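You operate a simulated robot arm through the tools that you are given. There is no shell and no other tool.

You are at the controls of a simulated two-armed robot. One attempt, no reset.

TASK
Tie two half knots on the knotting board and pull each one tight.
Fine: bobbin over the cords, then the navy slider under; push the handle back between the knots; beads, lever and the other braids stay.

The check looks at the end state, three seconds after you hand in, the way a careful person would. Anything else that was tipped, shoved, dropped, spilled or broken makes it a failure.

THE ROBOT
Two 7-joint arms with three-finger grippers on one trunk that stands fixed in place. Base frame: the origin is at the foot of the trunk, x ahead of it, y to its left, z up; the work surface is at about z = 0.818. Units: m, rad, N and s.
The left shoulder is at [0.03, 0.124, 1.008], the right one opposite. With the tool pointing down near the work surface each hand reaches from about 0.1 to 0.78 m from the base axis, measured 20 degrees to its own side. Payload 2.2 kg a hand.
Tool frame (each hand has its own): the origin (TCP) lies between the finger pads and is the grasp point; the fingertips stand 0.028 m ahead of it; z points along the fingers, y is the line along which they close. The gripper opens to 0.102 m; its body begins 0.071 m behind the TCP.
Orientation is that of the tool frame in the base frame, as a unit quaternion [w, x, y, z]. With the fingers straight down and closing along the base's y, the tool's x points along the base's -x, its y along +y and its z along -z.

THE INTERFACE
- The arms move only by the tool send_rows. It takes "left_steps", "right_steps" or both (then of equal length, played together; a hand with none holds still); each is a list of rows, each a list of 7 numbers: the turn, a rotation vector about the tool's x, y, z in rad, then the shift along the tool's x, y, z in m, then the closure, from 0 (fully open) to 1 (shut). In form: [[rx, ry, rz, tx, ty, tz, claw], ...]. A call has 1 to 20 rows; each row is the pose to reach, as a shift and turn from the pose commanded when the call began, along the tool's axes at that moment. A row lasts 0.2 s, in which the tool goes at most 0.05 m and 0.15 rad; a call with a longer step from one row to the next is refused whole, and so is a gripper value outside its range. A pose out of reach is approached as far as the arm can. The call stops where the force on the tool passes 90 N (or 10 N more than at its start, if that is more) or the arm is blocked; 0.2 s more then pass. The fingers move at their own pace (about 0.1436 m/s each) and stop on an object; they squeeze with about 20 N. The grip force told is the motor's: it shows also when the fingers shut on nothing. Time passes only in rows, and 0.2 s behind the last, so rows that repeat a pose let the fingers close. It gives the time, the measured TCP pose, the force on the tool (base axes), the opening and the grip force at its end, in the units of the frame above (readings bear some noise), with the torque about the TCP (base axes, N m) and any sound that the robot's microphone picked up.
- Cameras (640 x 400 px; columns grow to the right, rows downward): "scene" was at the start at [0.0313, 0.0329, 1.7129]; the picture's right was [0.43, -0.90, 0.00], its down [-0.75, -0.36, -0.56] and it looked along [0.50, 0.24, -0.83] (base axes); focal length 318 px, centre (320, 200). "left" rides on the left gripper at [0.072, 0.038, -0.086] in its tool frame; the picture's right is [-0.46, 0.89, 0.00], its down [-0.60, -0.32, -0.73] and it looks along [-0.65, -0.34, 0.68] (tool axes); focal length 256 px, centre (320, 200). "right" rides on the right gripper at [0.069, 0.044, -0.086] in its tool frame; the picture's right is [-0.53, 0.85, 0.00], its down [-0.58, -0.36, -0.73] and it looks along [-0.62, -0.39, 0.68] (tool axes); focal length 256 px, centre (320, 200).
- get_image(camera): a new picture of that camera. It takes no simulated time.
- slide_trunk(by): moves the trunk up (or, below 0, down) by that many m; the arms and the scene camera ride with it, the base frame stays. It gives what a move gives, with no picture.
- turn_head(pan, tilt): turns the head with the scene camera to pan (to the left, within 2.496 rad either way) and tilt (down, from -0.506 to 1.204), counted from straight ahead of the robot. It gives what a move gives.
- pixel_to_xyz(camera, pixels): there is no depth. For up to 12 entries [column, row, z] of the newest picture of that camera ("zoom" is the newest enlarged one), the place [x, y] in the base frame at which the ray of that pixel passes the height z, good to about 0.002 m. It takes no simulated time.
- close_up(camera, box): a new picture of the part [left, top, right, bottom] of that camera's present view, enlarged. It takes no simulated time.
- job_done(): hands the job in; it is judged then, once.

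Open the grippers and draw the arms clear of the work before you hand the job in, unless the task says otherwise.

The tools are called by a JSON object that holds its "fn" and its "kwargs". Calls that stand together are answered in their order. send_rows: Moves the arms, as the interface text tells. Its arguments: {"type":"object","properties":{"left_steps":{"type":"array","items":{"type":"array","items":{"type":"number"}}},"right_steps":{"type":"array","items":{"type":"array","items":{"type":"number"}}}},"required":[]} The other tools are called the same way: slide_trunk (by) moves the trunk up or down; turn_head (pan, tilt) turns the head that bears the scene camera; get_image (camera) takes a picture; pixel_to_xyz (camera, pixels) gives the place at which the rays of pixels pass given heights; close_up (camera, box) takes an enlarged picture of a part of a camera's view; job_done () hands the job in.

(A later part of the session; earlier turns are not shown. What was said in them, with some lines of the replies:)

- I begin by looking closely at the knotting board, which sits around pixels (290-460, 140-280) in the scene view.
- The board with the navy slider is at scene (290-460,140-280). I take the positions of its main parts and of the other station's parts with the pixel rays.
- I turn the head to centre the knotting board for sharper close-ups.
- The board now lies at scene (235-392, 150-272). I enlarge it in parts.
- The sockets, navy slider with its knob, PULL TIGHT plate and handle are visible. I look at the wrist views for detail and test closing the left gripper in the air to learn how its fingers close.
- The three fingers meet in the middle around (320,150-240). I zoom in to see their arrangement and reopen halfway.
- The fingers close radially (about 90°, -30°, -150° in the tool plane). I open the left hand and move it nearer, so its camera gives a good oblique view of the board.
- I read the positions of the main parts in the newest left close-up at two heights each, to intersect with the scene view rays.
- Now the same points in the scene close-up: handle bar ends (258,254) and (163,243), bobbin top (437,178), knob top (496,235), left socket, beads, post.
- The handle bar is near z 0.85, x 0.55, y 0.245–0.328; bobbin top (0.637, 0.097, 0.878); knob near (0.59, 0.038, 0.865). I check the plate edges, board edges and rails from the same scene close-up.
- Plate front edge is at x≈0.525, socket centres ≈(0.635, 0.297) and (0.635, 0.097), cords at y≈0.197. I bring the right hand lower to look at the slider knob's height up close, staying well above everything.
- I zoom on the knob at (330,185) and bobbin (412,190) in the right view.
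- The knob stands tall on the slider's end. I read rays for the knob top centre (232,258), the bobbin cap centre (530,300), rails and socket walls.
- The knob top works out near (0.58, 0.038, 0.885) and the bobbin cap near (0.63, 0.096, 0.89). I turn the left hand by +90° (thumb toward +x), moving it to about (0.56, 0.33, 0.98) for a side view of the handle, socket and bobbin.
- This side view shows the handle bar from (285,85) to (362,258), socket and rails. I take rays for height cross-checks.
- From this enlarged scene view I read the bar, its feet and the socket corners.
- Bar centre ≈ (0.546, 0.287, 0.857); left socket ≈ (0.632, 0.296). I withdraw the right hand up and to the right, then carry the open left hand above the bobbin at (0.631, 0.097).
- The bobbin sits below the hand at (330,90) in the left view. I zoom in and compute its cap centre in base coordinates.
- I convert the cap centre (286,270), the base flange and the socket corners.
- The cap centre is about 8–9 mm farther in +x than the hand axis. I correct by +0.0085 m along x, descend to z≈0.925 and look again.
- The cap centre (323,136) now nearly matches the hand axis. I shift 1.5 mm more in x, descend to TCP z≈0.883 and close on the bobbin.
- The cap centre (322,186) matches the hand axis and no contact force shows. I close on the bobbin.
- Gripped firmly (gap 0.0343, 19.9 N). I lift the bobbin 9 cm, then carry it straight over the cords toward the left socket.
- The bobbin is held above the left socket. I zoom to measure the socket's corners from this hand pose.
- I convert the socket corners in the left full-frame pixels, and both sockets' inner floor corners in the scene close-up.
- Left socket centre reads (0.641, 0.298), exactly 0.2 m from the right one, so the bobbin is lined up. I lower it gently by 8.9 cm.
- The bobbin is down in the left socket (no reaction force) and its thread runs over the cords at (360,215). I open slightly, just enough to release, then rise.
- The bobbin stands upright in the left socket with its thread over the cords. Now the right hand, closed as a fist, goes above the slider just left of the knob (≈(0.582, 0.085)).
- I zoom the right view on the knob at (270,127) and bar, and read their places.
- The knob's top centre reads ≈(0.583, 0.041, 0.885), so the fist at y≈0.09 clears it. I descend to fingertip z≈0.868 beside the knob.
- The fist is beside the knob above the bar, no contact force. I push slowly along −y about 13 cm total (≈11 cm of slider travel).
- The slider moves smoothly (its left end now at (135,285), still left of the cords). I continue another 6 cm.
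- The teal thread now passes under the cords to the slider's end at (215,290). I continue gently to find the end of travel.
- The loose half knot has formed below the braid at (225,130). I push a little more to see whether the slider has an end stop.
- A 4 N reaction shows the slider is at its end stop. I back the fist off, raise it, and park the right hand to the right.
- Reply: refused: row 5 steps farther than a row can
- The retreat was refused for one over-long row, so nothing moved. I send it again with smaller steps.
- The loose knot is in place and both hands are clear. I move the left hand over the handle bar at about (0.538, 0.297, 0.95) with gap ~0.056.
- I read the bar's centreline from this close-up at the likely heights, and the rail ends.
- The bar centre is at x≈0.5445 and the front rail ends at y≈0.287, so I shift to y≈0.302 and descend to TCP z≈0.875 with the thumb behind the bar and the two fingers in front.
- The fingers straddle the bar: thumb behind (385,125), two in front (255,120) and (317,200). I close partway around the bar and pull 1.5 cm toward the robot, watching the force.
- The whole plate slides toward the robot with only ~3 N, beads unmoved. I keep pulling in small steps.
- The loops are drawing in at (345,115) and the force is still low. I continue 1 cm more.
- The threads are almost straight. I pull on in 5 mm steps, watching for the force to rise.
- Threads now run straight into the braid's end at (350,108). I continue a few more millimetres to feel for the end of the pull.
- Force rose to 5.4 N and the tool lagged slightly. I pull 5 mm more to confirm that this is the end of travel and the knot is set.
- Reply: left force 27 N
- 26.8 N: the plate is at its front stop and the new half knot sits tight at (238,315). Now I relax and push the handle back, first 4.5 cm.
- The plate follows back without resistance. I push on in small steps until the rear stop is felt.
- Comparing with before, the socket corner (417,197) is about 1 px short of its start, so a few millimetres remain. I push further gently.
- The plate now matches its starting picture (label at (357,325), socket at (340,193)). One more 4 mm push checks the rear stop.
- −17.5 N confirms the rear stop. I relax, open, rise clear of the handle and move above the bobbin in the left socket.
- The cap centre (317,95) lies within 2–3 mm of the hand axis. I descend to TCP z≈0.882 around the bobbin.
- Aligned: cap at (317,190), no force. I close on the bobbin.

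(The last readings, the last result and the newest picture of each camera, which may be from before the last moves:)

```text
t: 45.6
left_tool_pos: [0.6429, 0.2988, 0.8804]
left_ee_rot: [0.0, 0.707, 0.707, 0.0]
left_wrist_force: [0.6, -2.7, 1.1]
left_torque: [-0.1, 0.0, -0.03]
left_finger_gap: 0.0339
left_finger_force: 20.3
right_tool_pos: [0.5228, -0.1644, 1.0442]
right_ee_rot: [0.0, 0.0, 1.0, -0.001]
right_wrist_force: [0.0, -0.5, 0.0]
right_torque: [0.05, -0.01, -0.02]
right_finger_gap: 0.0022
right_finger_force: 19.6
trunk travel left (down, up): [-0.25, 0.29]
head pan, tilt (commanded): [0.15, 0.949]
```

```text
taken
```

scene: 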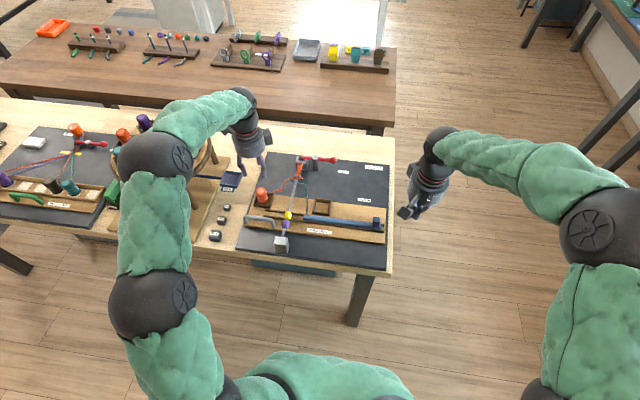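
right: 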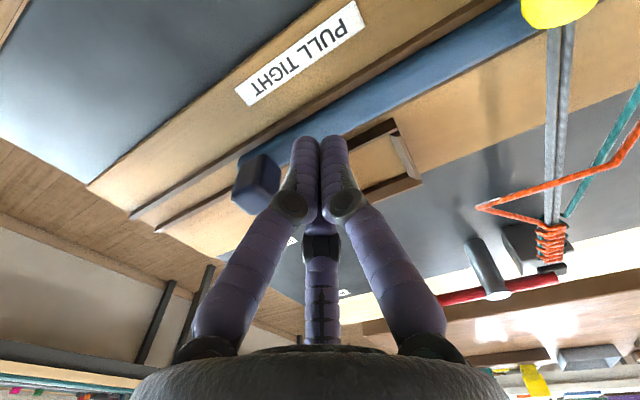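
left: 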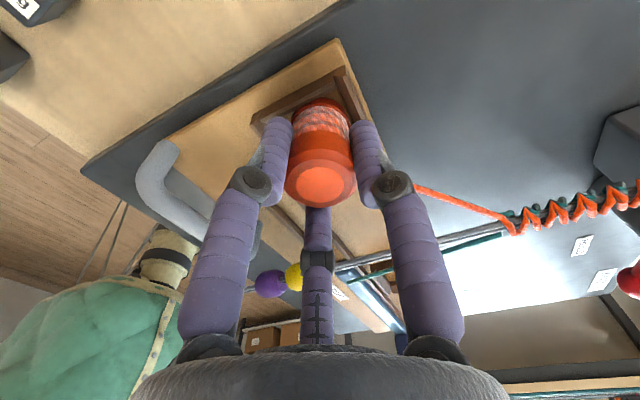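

Bobbin gripped (gap 0.034, 20 N). I lift it 9 cm and carry it back over the cords toward the right socket.

{"fn": "send_rows", "kwargs": {"left_steps": [[0, 0, 0, 0, 0, -0.02, 0.85], [0, 0, 0, 0, 0, -0.045, 0.85], [0, 0, 0, 0, 0, -0.07, 0.85], [0, 0, 0, 0, 0, -0.09, 0.85], [0, 0, 0, -0.03, 0, -0.09, 0.85], [0, 0, 0, -0.06, 0, -0.09, 0.85], [0, 0, 0, -0.09, 0, -0.09, 0.85], [0, 0, 0, -0.12, 0, -0.09, 0.85], [0, 0, 0, -0.15, 0, -0.09, 0.85], [0, 0, 0, -0.18, 0, -0.09, 0.85], [0, 0, 0, -0.202, -0.0015, -0.09, 0.85], [0, 0, 0, -0.202, -0.0015, -0.09, 0.85]]}}

{"fn": "get_image", "kwargs": {"camera": "left"}}

{"fn": "close_up", "kwargs": {"camera": "scene", "box": [230, 140, 350, 240]}}

{"fn": "close_up", "kwargs": {"camera": "left", "box": [240, 0, 400, 130]}}

```text
t: 48.2
left_tool_pos: [0.6398, 0.0984, 0.9703]
left_ee_rot: [0.0, 0.707, 0.707, 0.001]
left_wrist_force: [-0.1, 0.5, -0.1]
left_torque: [-0.03, -0.03, 0.05]
left_finger_gap: 0.0337
left_finger_force: 20.0
right_tool_pos: [0.5222, -0.1628, 1.0433]
right_ee_rot: [0.0, -0.001, 1.0, 0.001]
right_wrist_force: [-0.1, -0.3, -0.3]
right_torque: [0.0, -0.01, -0.04]
right_finger_gap: 0.0022
right_finger_force: 19.9
trunk travel left (down, up): [-0.25, 0.29]
head pan, tilt (commanded): [0.15, 0.949]
```

```text
taken
```

left: 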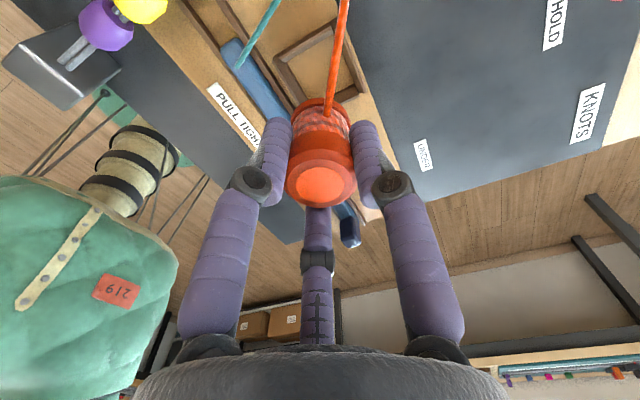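

```text
4.00 times, centred on (290, 190) of scene
```

zoom: 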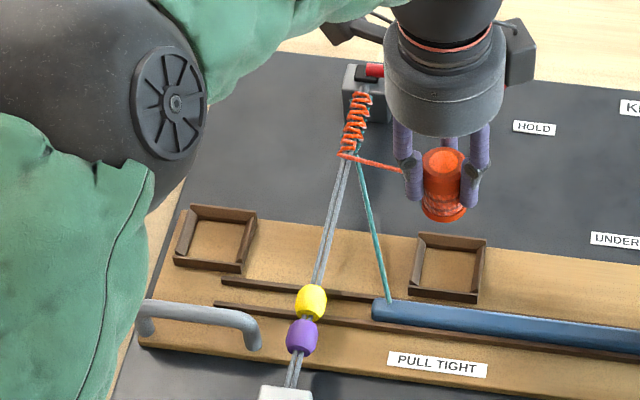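

```text
3.08 times, centred on (320, 65) of left
```

zoom: 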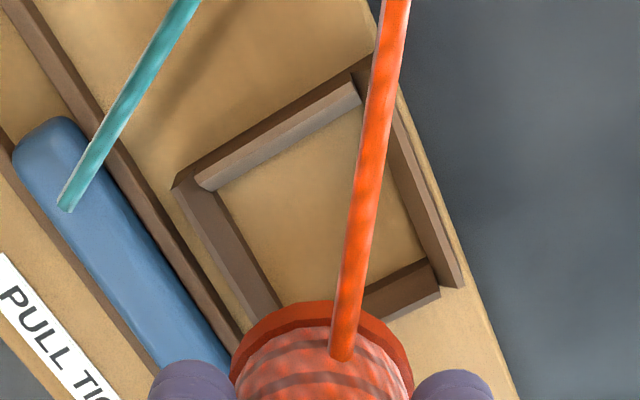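

The socket appears in the same place relative to the hand as at the last placement ((175,190), (460,287)), so the bobbin is lined up. I lower it.

{"fn": "send_rows", "kwargs": {"left_steps": [[0, 0, 0, 0, 0, 0.025, 0.85], [0, 0, 0, 0, 0, 0.045, 0.85], [0, 0, 0, 0, 0, 0.06, 0.85], [0, 0, 0, 0, 0, 0.07, 0.85], [0, 0, 0, 0, 0, 0.078, 0.85], [0, 0, 0, 0, 0, 0.084, 0.85], [0, 0, 0, 0, 0, 0.089, 0.85], [0, 0, 0, 0, 0, 0.089, 0.85]]}}

{"fn": "get_image", "kwargs": {"camera": "left"}}

{"fn": "close_up", "kwargs": {"camera": "scene", "box": [230, 140, 350, 240]}}

```text
t: 50.0
left_tool_pos: [0.6409, 0.0992, 0.8827]
left_ee_rot: [0.0, 0.707, 0.708, 0.0]
left_wrist_force: [0.5, 0.3, -0.5]
left_torque: [0.0, 0.03, -0.02]
left_finger_gap: 0.0338
left_finger_force: 19.6
right_tool_pos: [0.5211, -0.1639, 1.0442]
right_ee_rot: [0.0, 0.0, 1.0, 0.0]
right_wrist_force: [-0.3, -0.1, -0.9]
right_torque: [0.01, -0.03, 0.0]
right_finger_gap: 0.0024
right_finger_force: 19.8
trunk travel left (down, up): [-0.25, 0.29]
head pan, tilt (commanded): [0.15, 0.949]
```

```text
taken
```

left: 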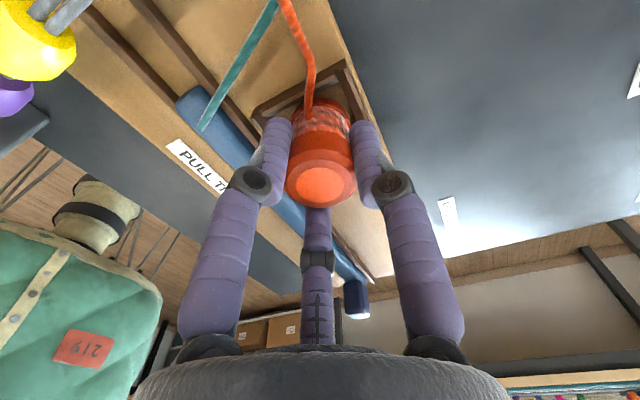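

```text
4.00 times, centred on (290, 190) of scene
```

zoom: 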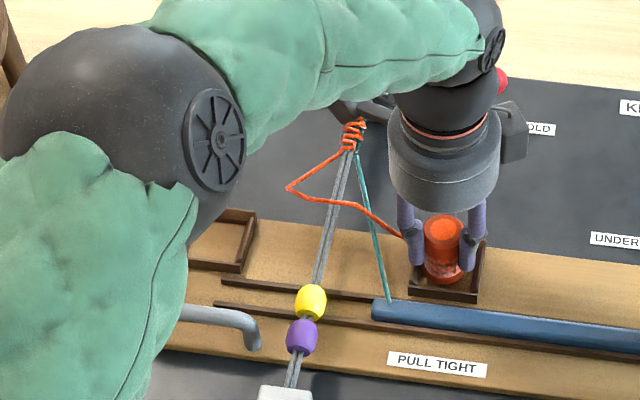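

The orange thread now loops left and passes over the cords to the right. I lower the last millimetre, release, and rise.

{"fn": "send_rows", "kwargs": {"left_steps": [[0, 0, 0, 0, 0, 0.001, 0.85], [0, 0, 0, 0, 0, 0.001, 0.6], [0, 0, 0, 0, 0, 0.001, 0.45], [0, 0, 0, 0, 0, 0.001, 0.45], [0, 0, 0, 0, 0, -0.02, 0.45], [0, 0, 0, 0, 0, -0.05, 0.45], [0, 0, 0, 0, 0, -0.09, 0.45], [0, 0, 0, 0, 0, -0.13, 0.45]]}}

{"fn": "get_image", "kwargs": {"camera": "left"}}

{"fn": "close_up", "kwargs": {"camera": "scene", "box": [230, 140, 350, 240]}}

```text
t: 51.8
left_tool_pos: [0.6391, 0.0972, 1.0147]
left_ee_rot: [0.0, 0.707, 0.707, 0.0]
left_wrist_force: [0.5, -0.2, 0.1]
left_torque: [0.02, -0.01, 0.0]
left_finger_gap: 0.0561
left_finger_force: 0.1
right_tool_pos: [0.5223, -0.1636, 1.0449]
right_ee_rot: [0.0, -0.001, 1.0, -0.001]
right_wrist_force: [-1.1, 0.7, -0.4]
right_torque: [-0.01, -0.02, 0.0]
right_finger_gap: 0.0022
right_finger_force: 20.3
trunk travel left (down, up): [-0.25, 0.29]
head pan, tilt (commanded): [0.15, 0.949]
```

```text
taken
```

left: 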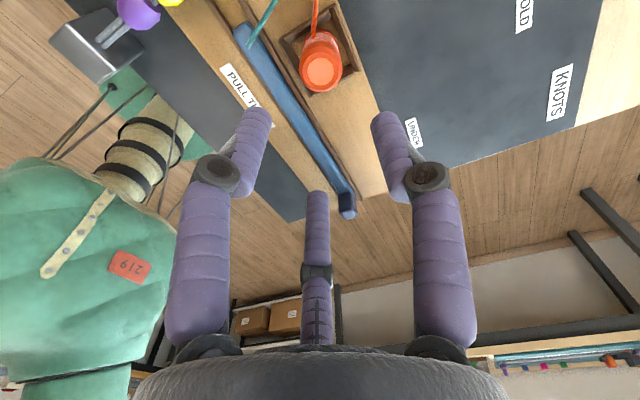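

```text
4.00 times, centred on (290, 190) of scene
```

zoom: 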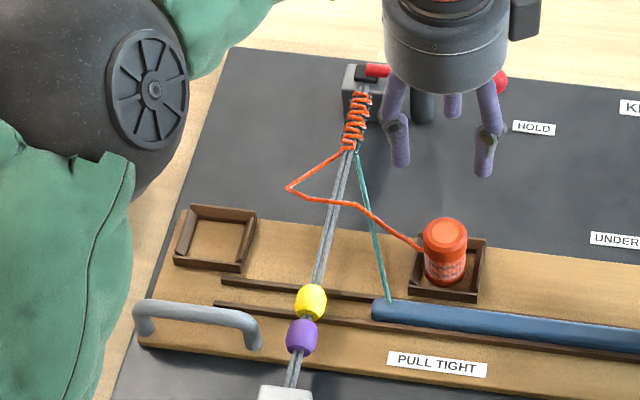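

The bobbin is upright in the right socket. I move the left hand away to the left and, meanwhile, bring the right fist to the far right side of the knob (≈(0.582, −0.145)), still high.

{"fn": "send_rows", "kwargs": {"left_steps": [[0, 0, 0, 0.03, -0.005, -0.01, 0.45], [0, 0, 0, 0.075, -0.012, -0.015, 0.45], [0, 0, 0, 0.12, -0.02, -0.015, 0.45], [0, 0, 0, 0.165, -0.03, -0.015, 0.45], [0, 0, 0, 0.2, -0.04, -0.015, 0.45], [0, 0, 0, 0.215, -0.04, -0.015, 0.45]], "right_steps": [[0, 0, 0, 0, 0, 0, 1], [0, 0, 0, -0.02, 0.005, 0.01, 1], [0, 0, 0, -0.04, 0.01, 0.03, 1], [0, 0, 0, -0.06, 0.019, 0.05, 1], [0, 0, 0, -0.06, 0.019, 0.075, 1], [0, 0, 0, -0.06, 0.019, 0.075, 1]]}}

{"fn": "get_image", "kwargs": {"camera": "right"}}

{"fn": "close_up", "kwargs": {"camera": "scene", "box": [270, 150, 410, 240]}}

{"fn": "close_up", "kwargs": {"camera": "right", "box": [240, 60, 480, 210]}}

```text
t: 53.2
left_tool_pos: [0.6002, 0.3135, 1.0287]
left_ee_rot: [-0.001, 0.707, 0.707, -0.001]
left_wrist_force: [-0.2, -0.4, 0.2]
left_torque: [0.01, 0.03, 0.0]
left_finger_gap: 0.0562
left_finger_force: 0.0
right_tool_pos: [0.5813, -0.1434, 0.9702]
right_ee_rot: [0.0, 0.0, 1.0, 0.0]
right_wrist_force: [-0.3, 0.5, -0.3]
right_torque: [-0.02, -0.02, 0.01]
right_finger_gap: 0.0021
right_finger_force: 20.1
trunk travel left (down, up): [-0.25, 0.29]
head pan, tilt (commanded): [0.15, 0.949]
```

```text
taken
```

right: 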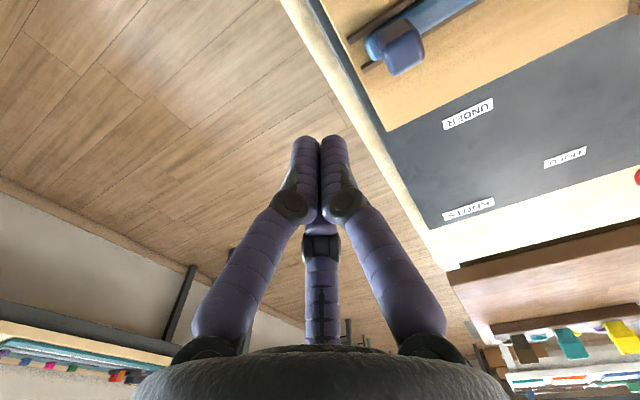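

```text
4.44 times, centred on (340, 195) of scene
```

zoom: 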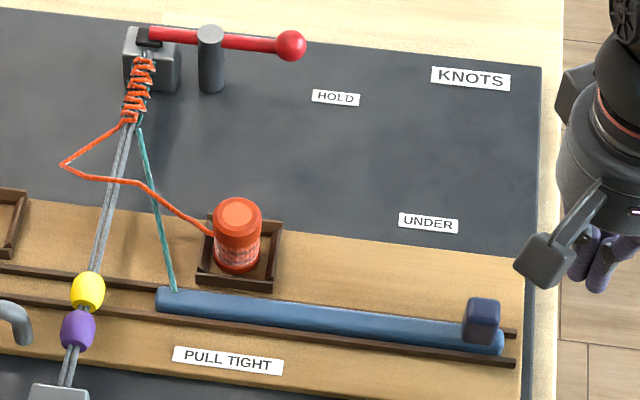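

```text
2.67 times, centred on (360, 135) of right
```

zoom: 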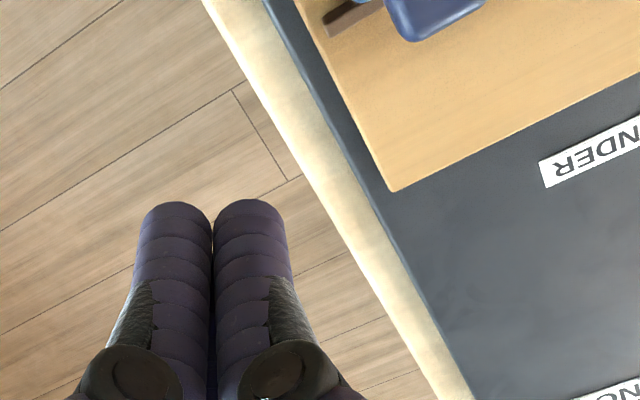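

The knob is at (403,52) in the right view, left of the fist. I check its location before descending.

{"fn": "pixel_to_xyz", "kwargs": {"camera": "right", "pixels": [[403, 55, 0.885], [391, 75, 0.885], [422, 60, 0.885]]}}

{"fn": "pixel_to_xyz", "kwargs": {"camera": "scene", "pixels": [[376.6, 219.5, 0.885], [344.5, 200, 0.85]]}}

```text
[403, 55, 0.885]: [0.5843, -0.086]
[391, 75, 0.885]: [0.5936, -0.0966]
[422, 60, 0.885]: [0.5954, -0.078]
```

```text
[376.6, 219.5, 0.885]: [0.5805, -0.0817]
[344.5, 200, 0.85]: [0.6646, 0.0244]
```

The knob centre is at y≈−0.086, x≈0.583; the fist at y −0.143 clears it by 2–3 cm. I descend to fingertip z≈0.868.

{"fn": "send_rows", "kwargs": {"right_steps": [[0, 0, 0, -0.002, 0, 0.025, 1], [0, 0, 0, -0.002, 0, 0.05, 1], [0, 0, 0, -0.002, 0, 0.065, 1], [0, 0, 0, -0.002, 0, 0.0735, 1], [0, 0, 0, -0.002, 0, 0.0735, 1]]}}

{"fn": "get_image", "kwargs": {"camera": "right"}}

{"fn": "close_up", "kwargs": {"camera": "scene", "box": [290, 160, 410, 240]}}

```text
t: 54.4
left_tool_pos: [0.6013, 0.3133, 1.0278]
left_ee_rot: [0.0, 0.707, 0.707, -0.001]
left_wrist_force: [0.2, -0.1, -0.1]
left_torque: [0.02, 0.01, -0.01]
left_finger_gap: 0.056
left_finger_force: 0.1
right_tool_pos: [0.583, -0.1416, 0.8954]
right_ee_rot: [0.0, 0.001, 1.0, -0.001]
right_wrist_force: [0.2, -0.9, -0.4]
right_torque: [0.02, 0.03, 0.01]
right_finger_gap: 0.0022
right_finger_force: 20.0
trunk travel left (down, up): [-0.25, 0.29]
head pan, tilt (commanded): [0.15, 0.949]
```

```text
taken
```

right: 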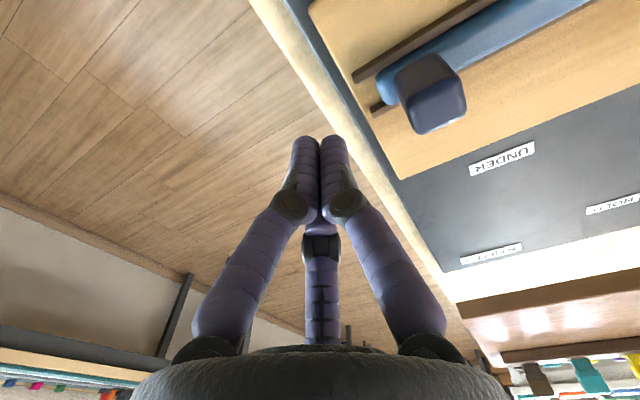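

```text
5.00 times, centred on (350, 200) of scene
```

zoom: 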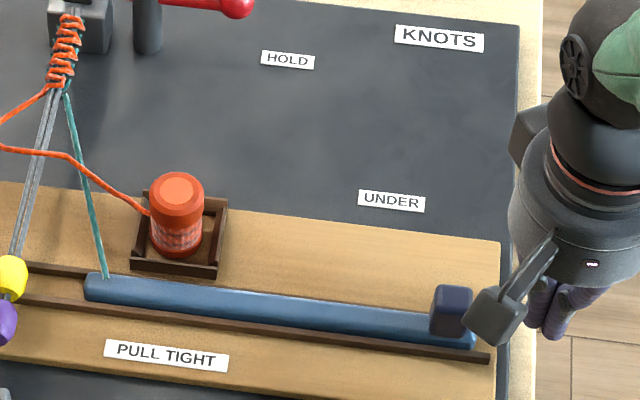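

The fist is right of the knob with no contact. I push along +y in steps, first 8 cm.

{"fn": "send_rows", "kwargs": {"right_steps": [[0, 0, 0, 0, 0.01, 0, 1], [0, 0, 0, 0, 0.02, 0, 1], [0, 0, 0, 0, 0.03, 0, 1], [0, 0, 0, 0, 0.04, 0, 1], [0, 0, 0, 0, 0.05, 0, 1], [0, 0, 0, 0, 0.06, 0, 1], [0, 0, 0, 0, 0.07, 0, 1], [0, 0, 0, 0, 0.08, 0, 1]]}}

{"fn": "close_up", "kwargs": {"camera": "scene", "box": [250, 150, 390, 240]}}

```text
t: 56.2
left_tool_pos: [0.6007, 0.3136, 1.0272]
left_ee_rot: [0.0, 0.707, 0.707, 0.0]
left_wrist_force: [-0.1, -0.2, -0.5]
left_torque: [0.01, 0.02, 0.06]
left_finger_gap: 0.0561
left_finger_force: 0.0
right_tool_pos: [0.5824, -0.0634, 0.8977]
right_ee_rot: [0.0, -0.001, 1.0, -0.001]
right_wrist_force: [0.0, 0.0, 0.0]
right_torque: [0.0, 0.0, 0.03]
right_finger_gap: 0.0023
right_finger_force: 19.8
trunk travel left (down, up): [-0.25, 0.29]
head pan, tilt (commanded): [0.15, 0.949]
```

```text
4.44 times, centred on (320, 195) of scene
```

zoom: 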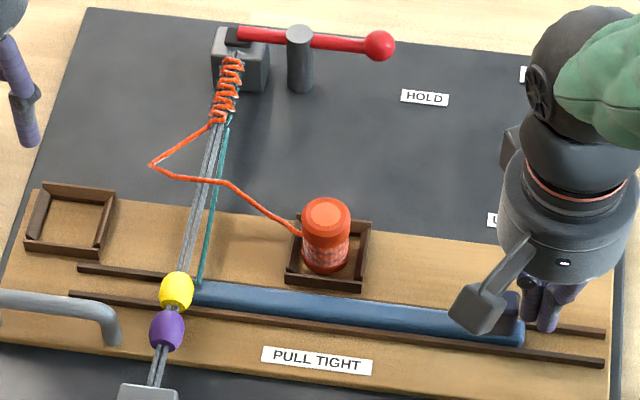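

The slider travels left smoothly; its teal end is at (200,285), just right of the cords. I push another 5 cm.

{"fn": "send_rows", "kwargs": {"right_steps": [[0, 0, 0, 0, 0.01, 0, 1], [0, 0, 0, 0, 0.02, 0, 1], [0, 0, 0, 0, 0.03, 0, 1], [0, 0, 0, 0, 0.04, 0, 1], [0, 0, 0, 0, 0.05, 0, 1]]}}

{"fn": "close_up", "kwargs": {"camera": "scene", "box": [250, 150, 390, 240]}}

```text
t: 57.4
left_tool_pos: [0.6005, 0.3126, 1.0283]
left_ee_rot: [0.0, 0.707, 0.707, 0.0]
left_wrist_force: [-1.1, -0.2, -0.6]
left_torque: [0.03, 0.0, -0.02]
left_finger_gap: 0.0563
left_finger_force: 0.0
right_tool_pos: [0.5835, -0.0137, 0.8973]
right_ee_rot: [0.0, 0.0, 1.0, 0.0]
right_wrist_force: [0.3, 0.4, -0.2]
right_torque: [-0.01, -0.01, -0.01]
right_finger_gap: 0.0024
right_finger_force: 19.6
trunk travel left (down, up): [-0.25, 0.29]
head pan, tilt (commanded): [0.15, 0.949]
```

```text
4.44 times, centred on (320, 195) of scene
```

zoom: 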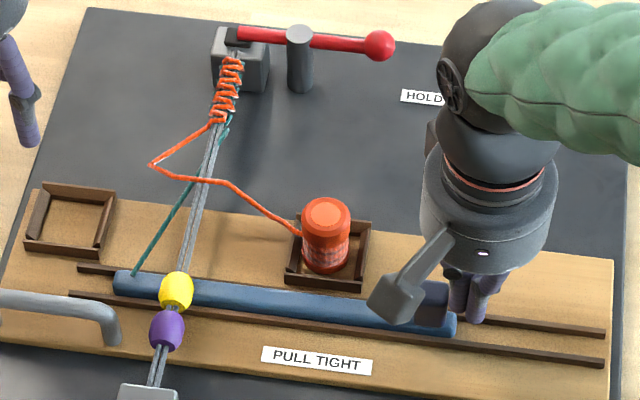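

The teal end has passed under the cords to (130,280). I continue 2 cm more in fine steps.

{"fn": "send_rows", "kwargs": {"right_steps": [[0, 0, 0, 0, 0.005, 0, 1], [0, 0, 0, 0, 0.01, 0, 1], [0, 0, 0, 0, 0.014, 0, 1], [0, 0, 0, 0, 0.018, 0, 1]]}}

{"fn": "close_up", "kwargs": {"camera": "scene", "box": [250, 150, 390, 240]}}

```text
t: 58.4
left_tool_pos: [0.6009, 0.3126, 1.0284]
left_ee_rot: [0.0, 0.708, 0.707, -0.001]
left_wrist_force: [0.3, -0.8, -0.1]
left_torque: [-0.02, 0.02, 0.03]
left_finger_gap: 0.0562
left_finger_force: 0.2
right_tool_pos: [0.584, 0.005, 0.897]
right_ee_rot: [0.0, 0.0, 1.0, 0.0]
right_wrist_force: [-0.3, -0.6, -0.6]
right_torque: [-0.01, 0.01, 0.02]
right_finger_gap: 0.0021
right_finger_force: 19.7
trunk travel left (down, up): [-0.25, 0.29]
head pan, tilt (commanded): [0.15, 0.949]
```

```text
4.44 times, centred on (320, 195) of scene
```

zoom: 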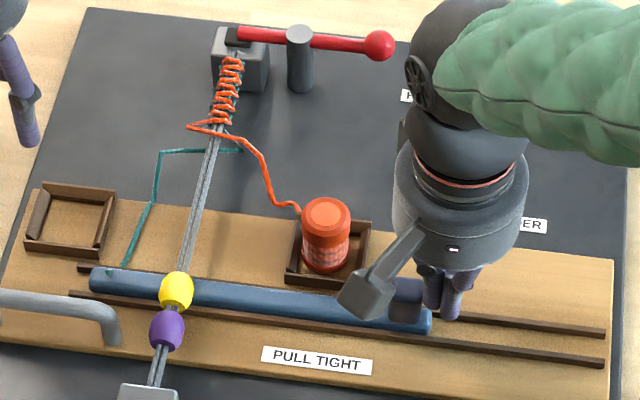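

The second loose half knot has formed at (215,130). I push on a few mm to the end stop.

{"fn": "send_rows", "kwargs": {"right_steps": [[0, 0, 0, 0, 0.003, 0, 1], [0, 0, 0, 0, 0.006, 0, 1], [0, 0, 0, 0, 0.006, 0, 1]]}}

```text
t: 59.2
left_tool_pos: [0.6001, 0.3124, 1.0288]
left_ee_rot: [0.001, 0.707, 0.707, 0.0]
left_wrist_force: [-0.3, 0.3, 0.3]
left_torque: [-0.01, 0.0, -0.01]
left_finger_gap: 0.0559
left_finger_force: 0.1
right_tool_pos: [0.5843, 0.0092, 0.8966]
right_ee_rot: [0.0, 0.0, 1.0, 0.001]
right_wrist_force: [-0.8, -11.3, 1.5]
right_torque: [-0.21, 0.14, 0.01]
right_finger_gap: 0.0021
right_finger_force: 20.7
trunk travel left (down, up): [-0.25, 0.29]
head pan, tilt (commanded): [0.15, 0.949]
```

−11.3 N: the slider is at its left stop. I back the fist off, raise it and park the right hand at its side.

{"fn": "send_rows", "kwargs": {"right_steps": [[0, 0, 0, 0, -0.01, 0, 1], [0, 0, 0, 0, -0.015, -0.03, 1], [0, 0, 0, 0, -0.015, -0.07, 1], [0, 0, 0, 0, -0.03, -0.105, 1], [0, 0, 0, 0.015, -0.06, -0.135, 1], [0, 0, 0, 0.03, -0.1, -0.147, 1], [0, 0, 0, 0.045, -0.14, -0.147, 1], [0, 0, 0, 0.062, -0.172, -0.147, 1], [0, 0, 0, 0.062, -0.172, -0.147, 1]]}}

{"fn": "get_image", "kwargs": {"camera": "scene"}}

{"fn": "close_up", "kwargs": {"camera": "scene", "box": [230, 150, 390, 250]}}

```text
t: 61.2
left_tool_pos: [0.601, 0.3138, 1.0279]
left_ee_rot: [0.0, 0.707, 0.707, 0.001]
left_wrist_force: [1.2, 0.1, -0.7]
left_torque: [0.0, 0.05, 0.01]
left_finger_gap: 0.0561
left_finger_force: 0.1
right_tool_pos: [0.5244, -0.1631, 1.045]
right_ee_rot: [0.0, -0.001, 1.0, 0.0]
right_wrist_force: [0.6, -0.3, -0.1]
right_torque: [-0.04, 0.03, -0.02]
right_finger_gap: 0.0023
right_finger_force: 19.8
trunk travel left (down, up): [-0.25, 0.29]
head pan, tilt (commanded): [0.15, 0.949]
```

```text
taken
```

scene: 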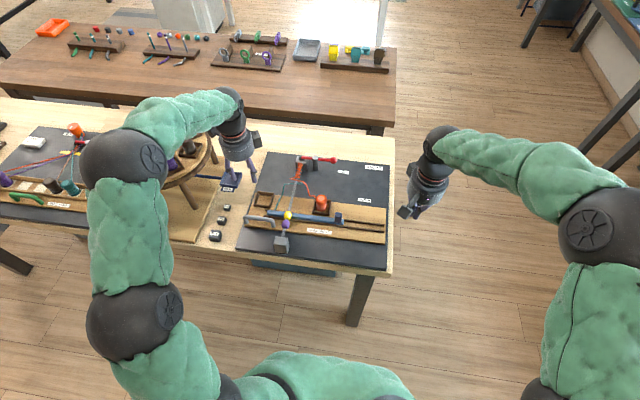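

```text
4.00 times, centred on (310, 200) of scene
```

zoom: 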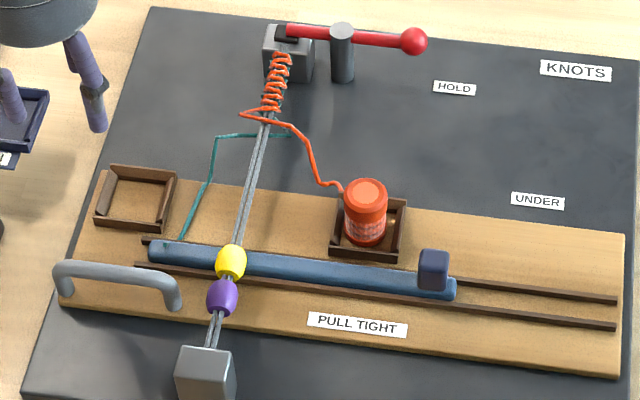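

The loose second knot is ready. I take the left hand above the handle at (0.5365, 0.302, 0.96), as before.

{"fn": "send_rows", "kwargs": {"left_steps": [[0, 0, 0, -0.004, -0.03, 0, 0.45], [0, 0, 0, -0.0118, -0.0645, 0.02, 0.45], [0, 0, 0, -0.0118, -0.0645, 0.05, 0.45], [0, 0, 0, -0.0118, -0.0645, 0.068, 0.45], [0, 0, 0, -0.0118, -0.0645, 0.068, 0.45]]}}

{"fn": "get_image", "kwargs": {"camera": "left"}}

{"fn": "close_up", "kwargs": {"camera": "left", "box": [220, 60, 420, 185]}}

{"fn": "pixel_to_xyz", "kwargs": {"camera": "zoom", "pixels": [[370, 130, 0.857], [420, 232, 0.857], [312, 15, 0.857]]}}

```text
t: 62.4
left_tool_pos: [0.5371, 0.3002, 0.9604]
left_ee_rot: [-0.001, 0.706, 0.708, 0.0]
left_wrist_force: [0.7, 0.6, 0.0]
left_torque: [-0.01, -0.02, -0.02]
left_finger_gap: 0.0559
left_finger_force: 0.1
right_tool_pos: [0.5244, -0.1637, 1.0443]
right_ee_rot: [0.001, 0.0, 1.0, 0.0]
right_wrist_force: [0.4, 0.3, 0.4]
right_torque: [-0.01, -0.02, 0.01]
right_finger_gap: 0.0023
right_finger_force: 20.0
trunk travel left (down, up): [-0.25, 0.29]
head pan, tilt (commanded): [0.15, 0.949]
```

```text
taken
```

left: 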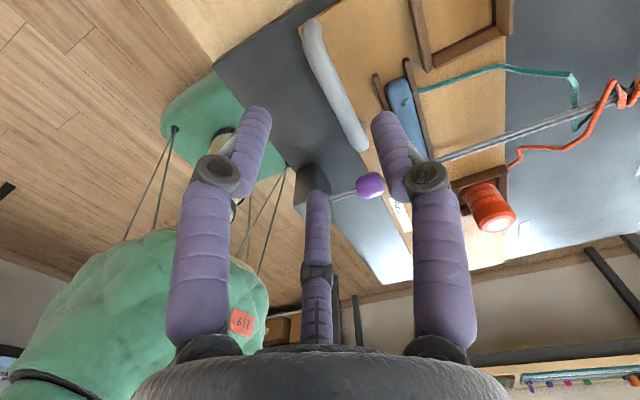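

```text
3.20 times, centred on (320, 122) of left
```

zoom: 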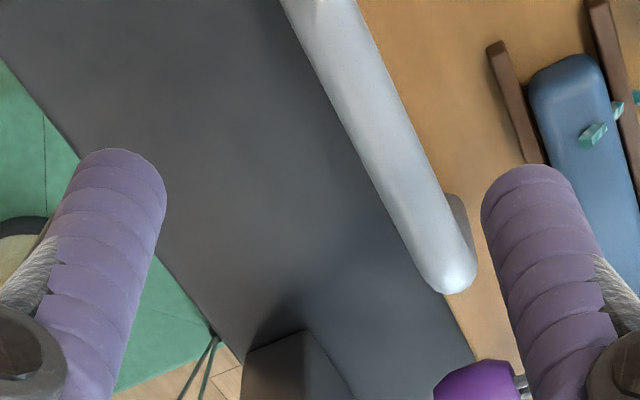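

```text
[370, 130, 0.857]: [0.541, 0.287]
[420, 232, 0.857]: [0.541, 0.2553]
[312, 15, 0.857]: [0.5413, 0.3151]
```

The handle looks the same as before from here. I descend so the fingers straddle the bar at TCP z≈0.874.

{"fn": "send_rows", "kwargs": {"left_steps": [[0, 0, 0, 0.002, -0.0005, 0.03, 0.45], [0, 0, 0, 0.002, -0.0005, 0.055, 0.45], [0, 0, 0, 0.002, -0.0005, 0.07, 0.45], [0, 0, 0, 0.002, -0.0005, 0.08, 0.45], [0, 0, 0, 0.002, -0.0005, 0.0865, 0.45], [0, 0, 0, 0.002, -0.0005, 0.0865, 0.45]]}}

{"fn": "get_image", "kwargs": {"camera": "left"}}

{"fn": "close_up", "kwargs": {"camera": "scene", "box": [230, 150, 350, 250]}}

```text
t: 63.8
left_tool_pos: [0.5351, 0.3039, 0.8721]
left_ee_rot: [0.001, 0.707, 0.708, -0.001]
left_wrist_force: [-0.2, 0.1, 0.0]
left_torque: [0.03, -0.01, 0.0]
left_finger_gap: 0.056
left_finger_force: 0.1
right_tool_pos: [0.5237, -0.1637, 1.0451]
right_ee_rot: [0.0, 0.0, 1.0, 0.0]
right_wrist_force: [0.9, -0.4, -0.1]
right_torque: [0.0, -0.01, -0.02]
right_finger_gap: 0.002
right_finger_force: 20.0
trunk travel left (down, up): [-0.25, 0.29]
head pan, tilt (commanded): [0.15, 0.949]
```

```text
taken
```

left: 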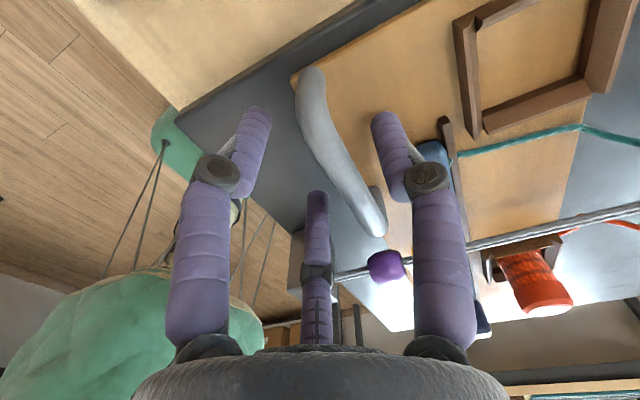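

```text
4.00 times, centred on (290, 200) of scene
```

zoom: 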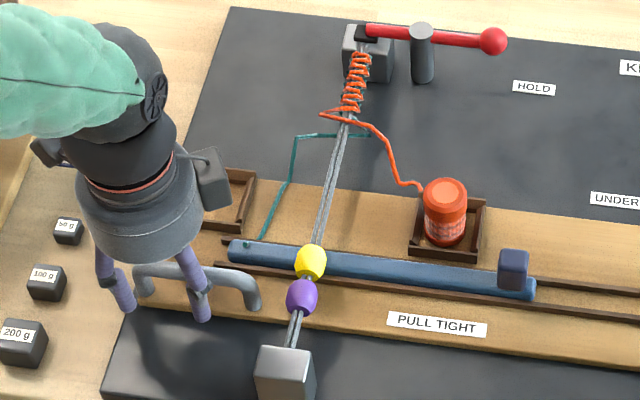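

The thumb is behind the bar and two fingers are in front. I close partway and pull 4 cm in 5 mm steps.

{"fn": "send_rows", "kwargs": {"left_steps": [[0, 0, 0, 0, 0, 0, 0.6], [0, 0, 0, 0, 0, 0, 0.7], [0, 0, 0, 0, 0, 0, 0.7], [0, 0, 0, 0, -0.005, 0, 0.7], [0, 0, 0, 0, -0.01, 0, 0.7], [0, 0, 0, 0, -0.015, 0, 0.7], [0, 0, 0, 0, -0.02, 0, 0.7], [0, 0, 0, 0, -0.025, 0, 0.7], [0, 0, 0, 0, -0.03, 0, 0.7], [0, 0, 0, 0, -0.035, 0, 0.7], [0, 0, 0, 0, -0.04, 0, 0.7], [0, 0, 0, 0, -0.04, 0, 0.7]]}}

{"fn": "close_up", "kwargs": {"camera": "scene", "box": [230, 150, 350, 250]}}

{"fn": "get_image", "kwargs": {"camera": "left"}}

```text
t: 66.4
left_tool_pos: [0.4946, 0.3036, 0.8736]
left_ee_rot: [-0.001, 0.706, 0.708, 0.0]
left_wrist_force: [0.3, -0.2, 1.0]
left_torque: [0.04, -0.03, 0.01]
left_finger_gap: 0.0306
left_finger_force: 0.1
right_tool_pos: [0.5244, -0.1636, 1.0444]
right_ee_rot: [0.0, -0.001, 1.0, 0.0]
right_wrist_force: [-0.3, 0.1, 0.0]
right_torque: [0.0, 0.0, 0.02]
right_finger_gap: 0.0021
right_finger_force: 20.9
trunk travel left (down, up): [-0.25, 0.29]
head pan, tilt (commanded): [0.15, 0.949]
```

```text
4.00 times, centred on (290, 200) of scene
```

zoom: 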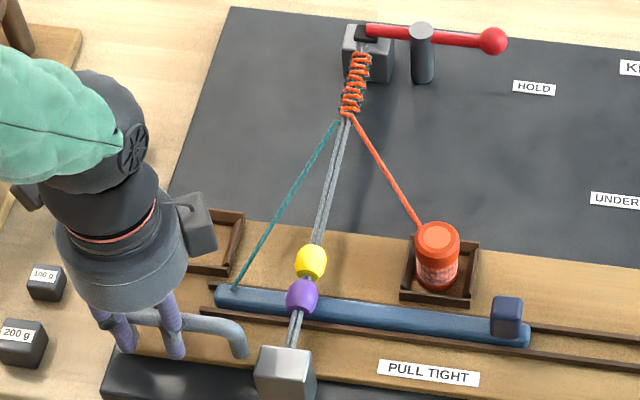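

```text
taken
```

left: 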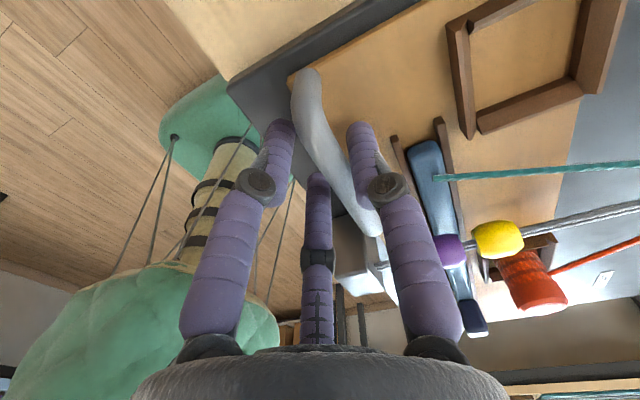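

Both threads are taut into the braid's end at (345,115), as with the first knot. I pull the remaining centimetre slowly to the front stop.

{"fn": "send_rows", "kwargs": {"left_steps": [[0, 0, 0, 0, -0.003, 0, 0.75], [0, 0, 0, 0, -0.006, 0, 0.75], [0, 0, 0, 0, -0.008, 0, 0.8], [0, 0, 0, 0, -0.01, 0, 0.8], [0, 0, 0, 0, -0.01, 0, 0.8]]}}

{"fn": "close_up", "kwargs": {"camera": "scene", "box": [280, 145, 330, 185]}}

{"fn": "close_up", "kwargs": {"camera": "scene", "box": [230, 150, 350, 250]}}

```text
t: 67.6
left_tool_pos: [0.4887, 0.3021, 0.8744]
left_ee_rot: [0.001, 0.707, 0.707, 0.003]
left_wrist_force: [22.0, -5.7, 5.7]
left_torque: [-0.03, -0.3, -0.11]
left_finger_gap: 0.036
left_finger_force: 11.5
right_tool_pos: [0.5254, -0.1643, 1.0432]
right_ee_rot: [-0.001, 0.0, 1.0, -0.001]
right_wrist_force: [0.2, -0.2, -0.1]
right_torque: [-0.01, -0.03, -0.02]
right_finger_gap: 0.0022
right_finger_force: 19.8
trunk travel left (down, up): [-0.25, 0.29]
head pan, tilt (commanded): [0.15, 0.949]
```

```text
10.00 times, centred on (305, 165) of scene
```

zoom: 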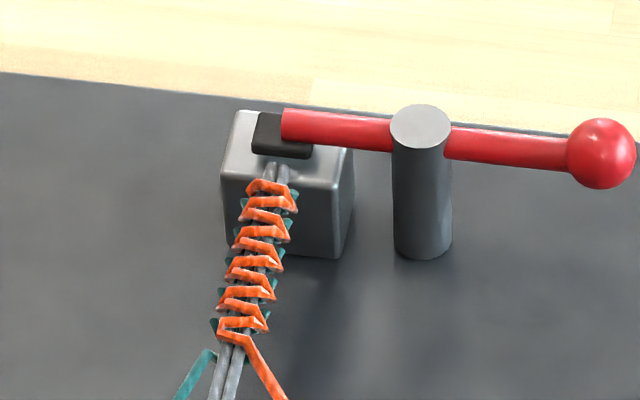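

```text
4.00 times, centred on (290, 200) of scene
```

zoom: 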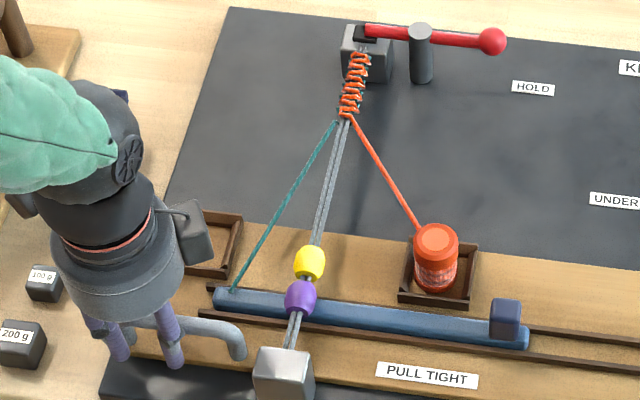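

22 N at the front stop; the second half knot is seated at (235,328). I relax, open the fingers and rise straight up off the handle.

{"fn": "send_rows", "kwargs": {"left_steps": [[0, 0, 0, 0, 0.004, 0, 0.7], [0, 0, 0, 0, 0.005, 0, 0.5], [0, 0, 0, 0, 0.005, 0, 0.45], [0, 0, 0, 0, 0.005, 0, 0.45], [0, 0, 0, 0, 0.005, -0.025, 0.45], [0, 0, 0, 0, 0.005, -0.06, 0.4], [0, 0, 0, 0, 0.005, -0.1, 0.3], [0, 0, 0, 0, 0.005, -0.14, 0.2], [0, 0, 0, 0, 0.005, -0.14, 0.2]]}}

{"fn": "get_image", "kwargs": {"camera": "scene"}}

{"fn": "close_up", "kwargs": {"camera": "scene", "box": [230, 150, 390, 250]}}

```text
t: 69.6
left_tool_pos: [0.4901, 0.3021, 1.0135]
left_ee_rot: [-0.001, 0.707, 0.708, 0.001]
left_wrist_force: [0.4, 0.2, -0.8]
left_torque: [-0.01, 0.03, 0.01]
left_finger_gap: 0.0815
left_finger_force: 0.0
right_tool_pos: [0.5237, -0.162, 1.0445]
right_ee_rot: [0.001, -0.001, 1.0, 0.0]
right_wrist_force: [-0.3, 0.5, 0.7]
right_torque: [0.04, 0.02, -0.04]
right_finger_gap: 0.0019
right_finger_force: 19.8
trunk travel left (down, up): [-0.25, 0.29]
head pan, tilt (commanded): [0.15, 0.949]
```

```text
taken
```

scene: 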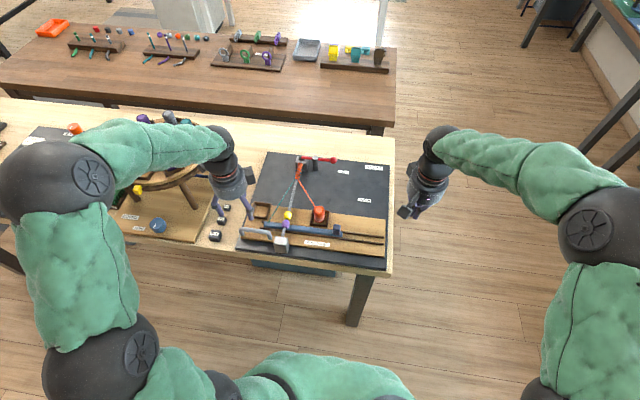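

```text
4.00 times, centred on (310, 200) of scene
```

zoom: 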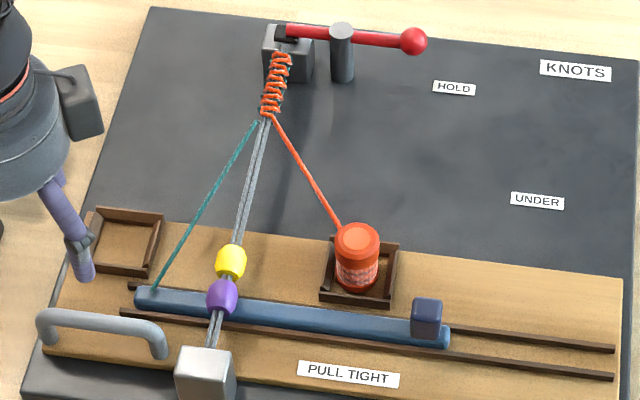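

Both knots look tight, beads (231,260)/(222,297) and lever are unmoved. I draw both arms further clear and open both grippers.

{"fn": "send_rows", "kwargs": {"left_steps": [[0, 0, 0, 0.02, -0.015, -0.02, 0.1], [0, 0, 0, 0.045, -0.035, -0.045, 0], [0, 0, 0, 0.07, -0.055, -0.07, 0], [0, 0, 0, 0.08, -0.065, -0.09, 0], [0, 0, 0, 0.08, -0.065, -0.09, 0]], "right_steps": [[0, 0, 0, 0.01, -0.01, -0.02, 0.6], [0, 0, 0, 0.02, -0.02, -0.04, 0.2], [0, 0, 0, 0.03, -0.03, -0.05, 0], [0, 0, 0, 0.04, -0.04, -0.05, 0], [0, 0, 0, 0.04, -0.04, -0.05, 0]]}}

{"fn": "turn_head", "kwargs": {"pan": 0.4, "tilt": 0.95}}

{"fn": "get_image", "kwargs": {"camera": "scene"}}

{"fn": "get_image", "kwargs": {"camera": "left"}}

```text
t: 70.8
left_tool_pos: [0.4253, 0.3841, 1.1036]
left_ee_rot: [0.0, 0.707, 0.707, 0.0]
left_wrist_force: [-0.1, 0.6, -0.6]
left_torque: [0.01, 0.01, -0.01]
left_finger_gap: 0.1019
left_finger_force: 0.1
right_tool_pos: [0.4834, -0.2015, 1.0936]
right_ee_rot: [0.0, -0.001, 1.0, 0.0]
right_wrist_force: [-0.2, -0.3, 0.6]
right_torque: [0.0, 0.02, 0.0]
right_finger_gap: 0.1023
right_finger_force: 0.1
trunk travel left (down, up): [-0.25, 0.29]
head pan, tilt (commanded): [0.15, 0.949]
```

```text
t: 71.6
left_tool_pos: [0.4261, 0.3841, 1.1041]
left_ee_rot: [0.0, 0.707, 0.707, 0.0]
left_wrist_force: [-0.8, 0.0, 0.2]
left_torque: [0.02, 0.0, 0.0]
left_finger_gap: 0.1022
left_finger_force: 0.1
right_tool_pos: [0.4836, -0.2016, 1.094]
right_ee_rot: [0.0, 0.0, 1.0, 0.0]
right_wrist_force: [-0.1, 0.4, 0.3]
right_torque: [0.0, -0.01, 0.02]
right_finger_gap: 0.1022
right_finger_force: 0.1
trunk travel left (down, up): [-0.25, 0.29]
head pan, tilt (commanded): [0.4, 0.949]
```

```text
taken
```

scene: 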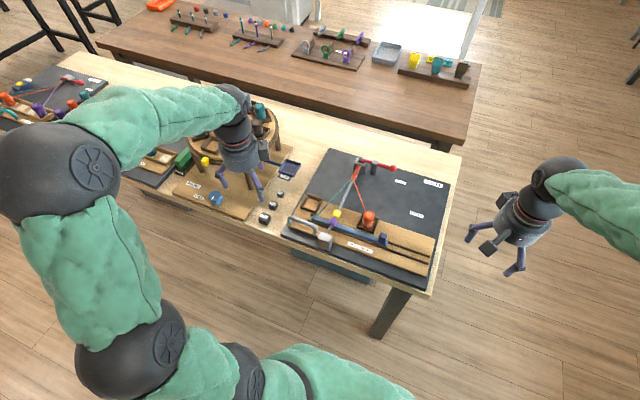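

```text
taken
```

left: 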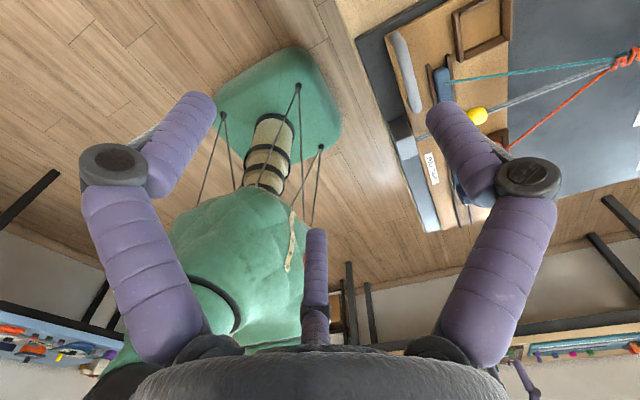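

Both arms are clear and both grippers open. A last close look at the board to confirm knots, beads, lever, bobbin and slider before handing in.

{"fn": "close_up", "kwargs": {"camera": "scene", "box": [275, 145, 455, 285]}}

{"fn": "close_up", "kwargs": {"camera": "scene", "box": [325, 150, 385, 200]}}

{"fn": "close_up", "kwargs": {"camera": "scene", "box": [0, 50, 300, 240]}}

```text
2.86 times, centred on (365, 215) of scene
```

zoom: 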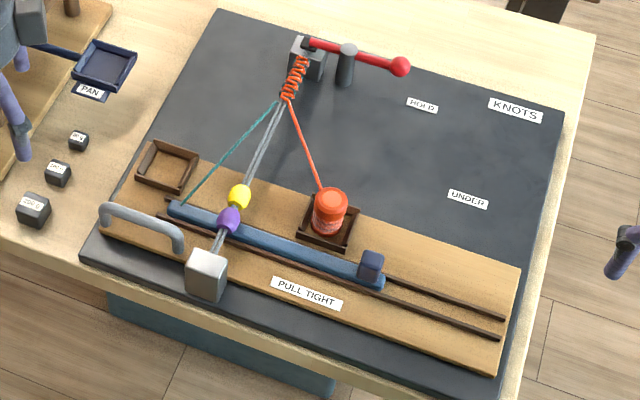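

```text
8.00 times, centred on (355, 175) of scene
```

zoom: 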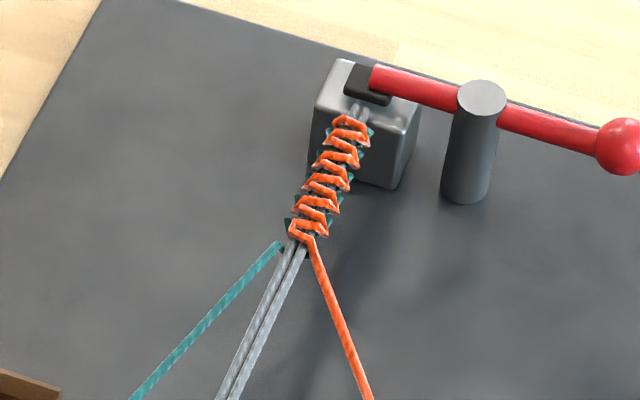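

```text
2.11 times, centred on (150, 145) of scene
```

zoom: 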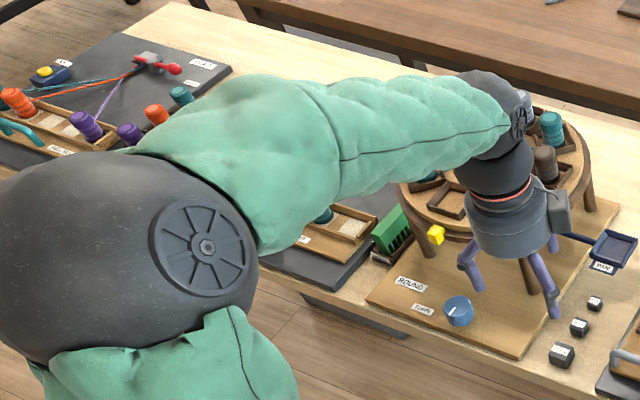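

The braid has two new tight half knots (last one at (300,228)). The bobbin and slider are seated, and the beads, lever and other stations look undisturbed. I hand in.

{"fn": "job_done", "kwargs": {}}

```text
The job is handed in.
```

Both half knots are tied on the knotting board and pulled tight, and the job is handed in. I don't have the result of the check.

- **First knot:** the bobbin went over the cords to the left socket, then the navy slider went under to its right stop. I pulled the handle to its front stop (about 27 N).
- **Between the knots:** I pushed the handle back to its rear stop.
- **Second knot:** the bobbin went back over the cords to the right socket, then the slider went under to its left stop. I pulled the handle to its front stop again (about 22 N).

The last pictures show both knots seated at the end of the braid and the bobbin upright in the right socket. The beads and lever are where they started, and I saw nothing disturbed at the parts of the other stations in view.

I left the handle pulled forward after the second knot, since you only asked for it to be pushed back between the knots. Both grippers are open and the arms are clear of the board.
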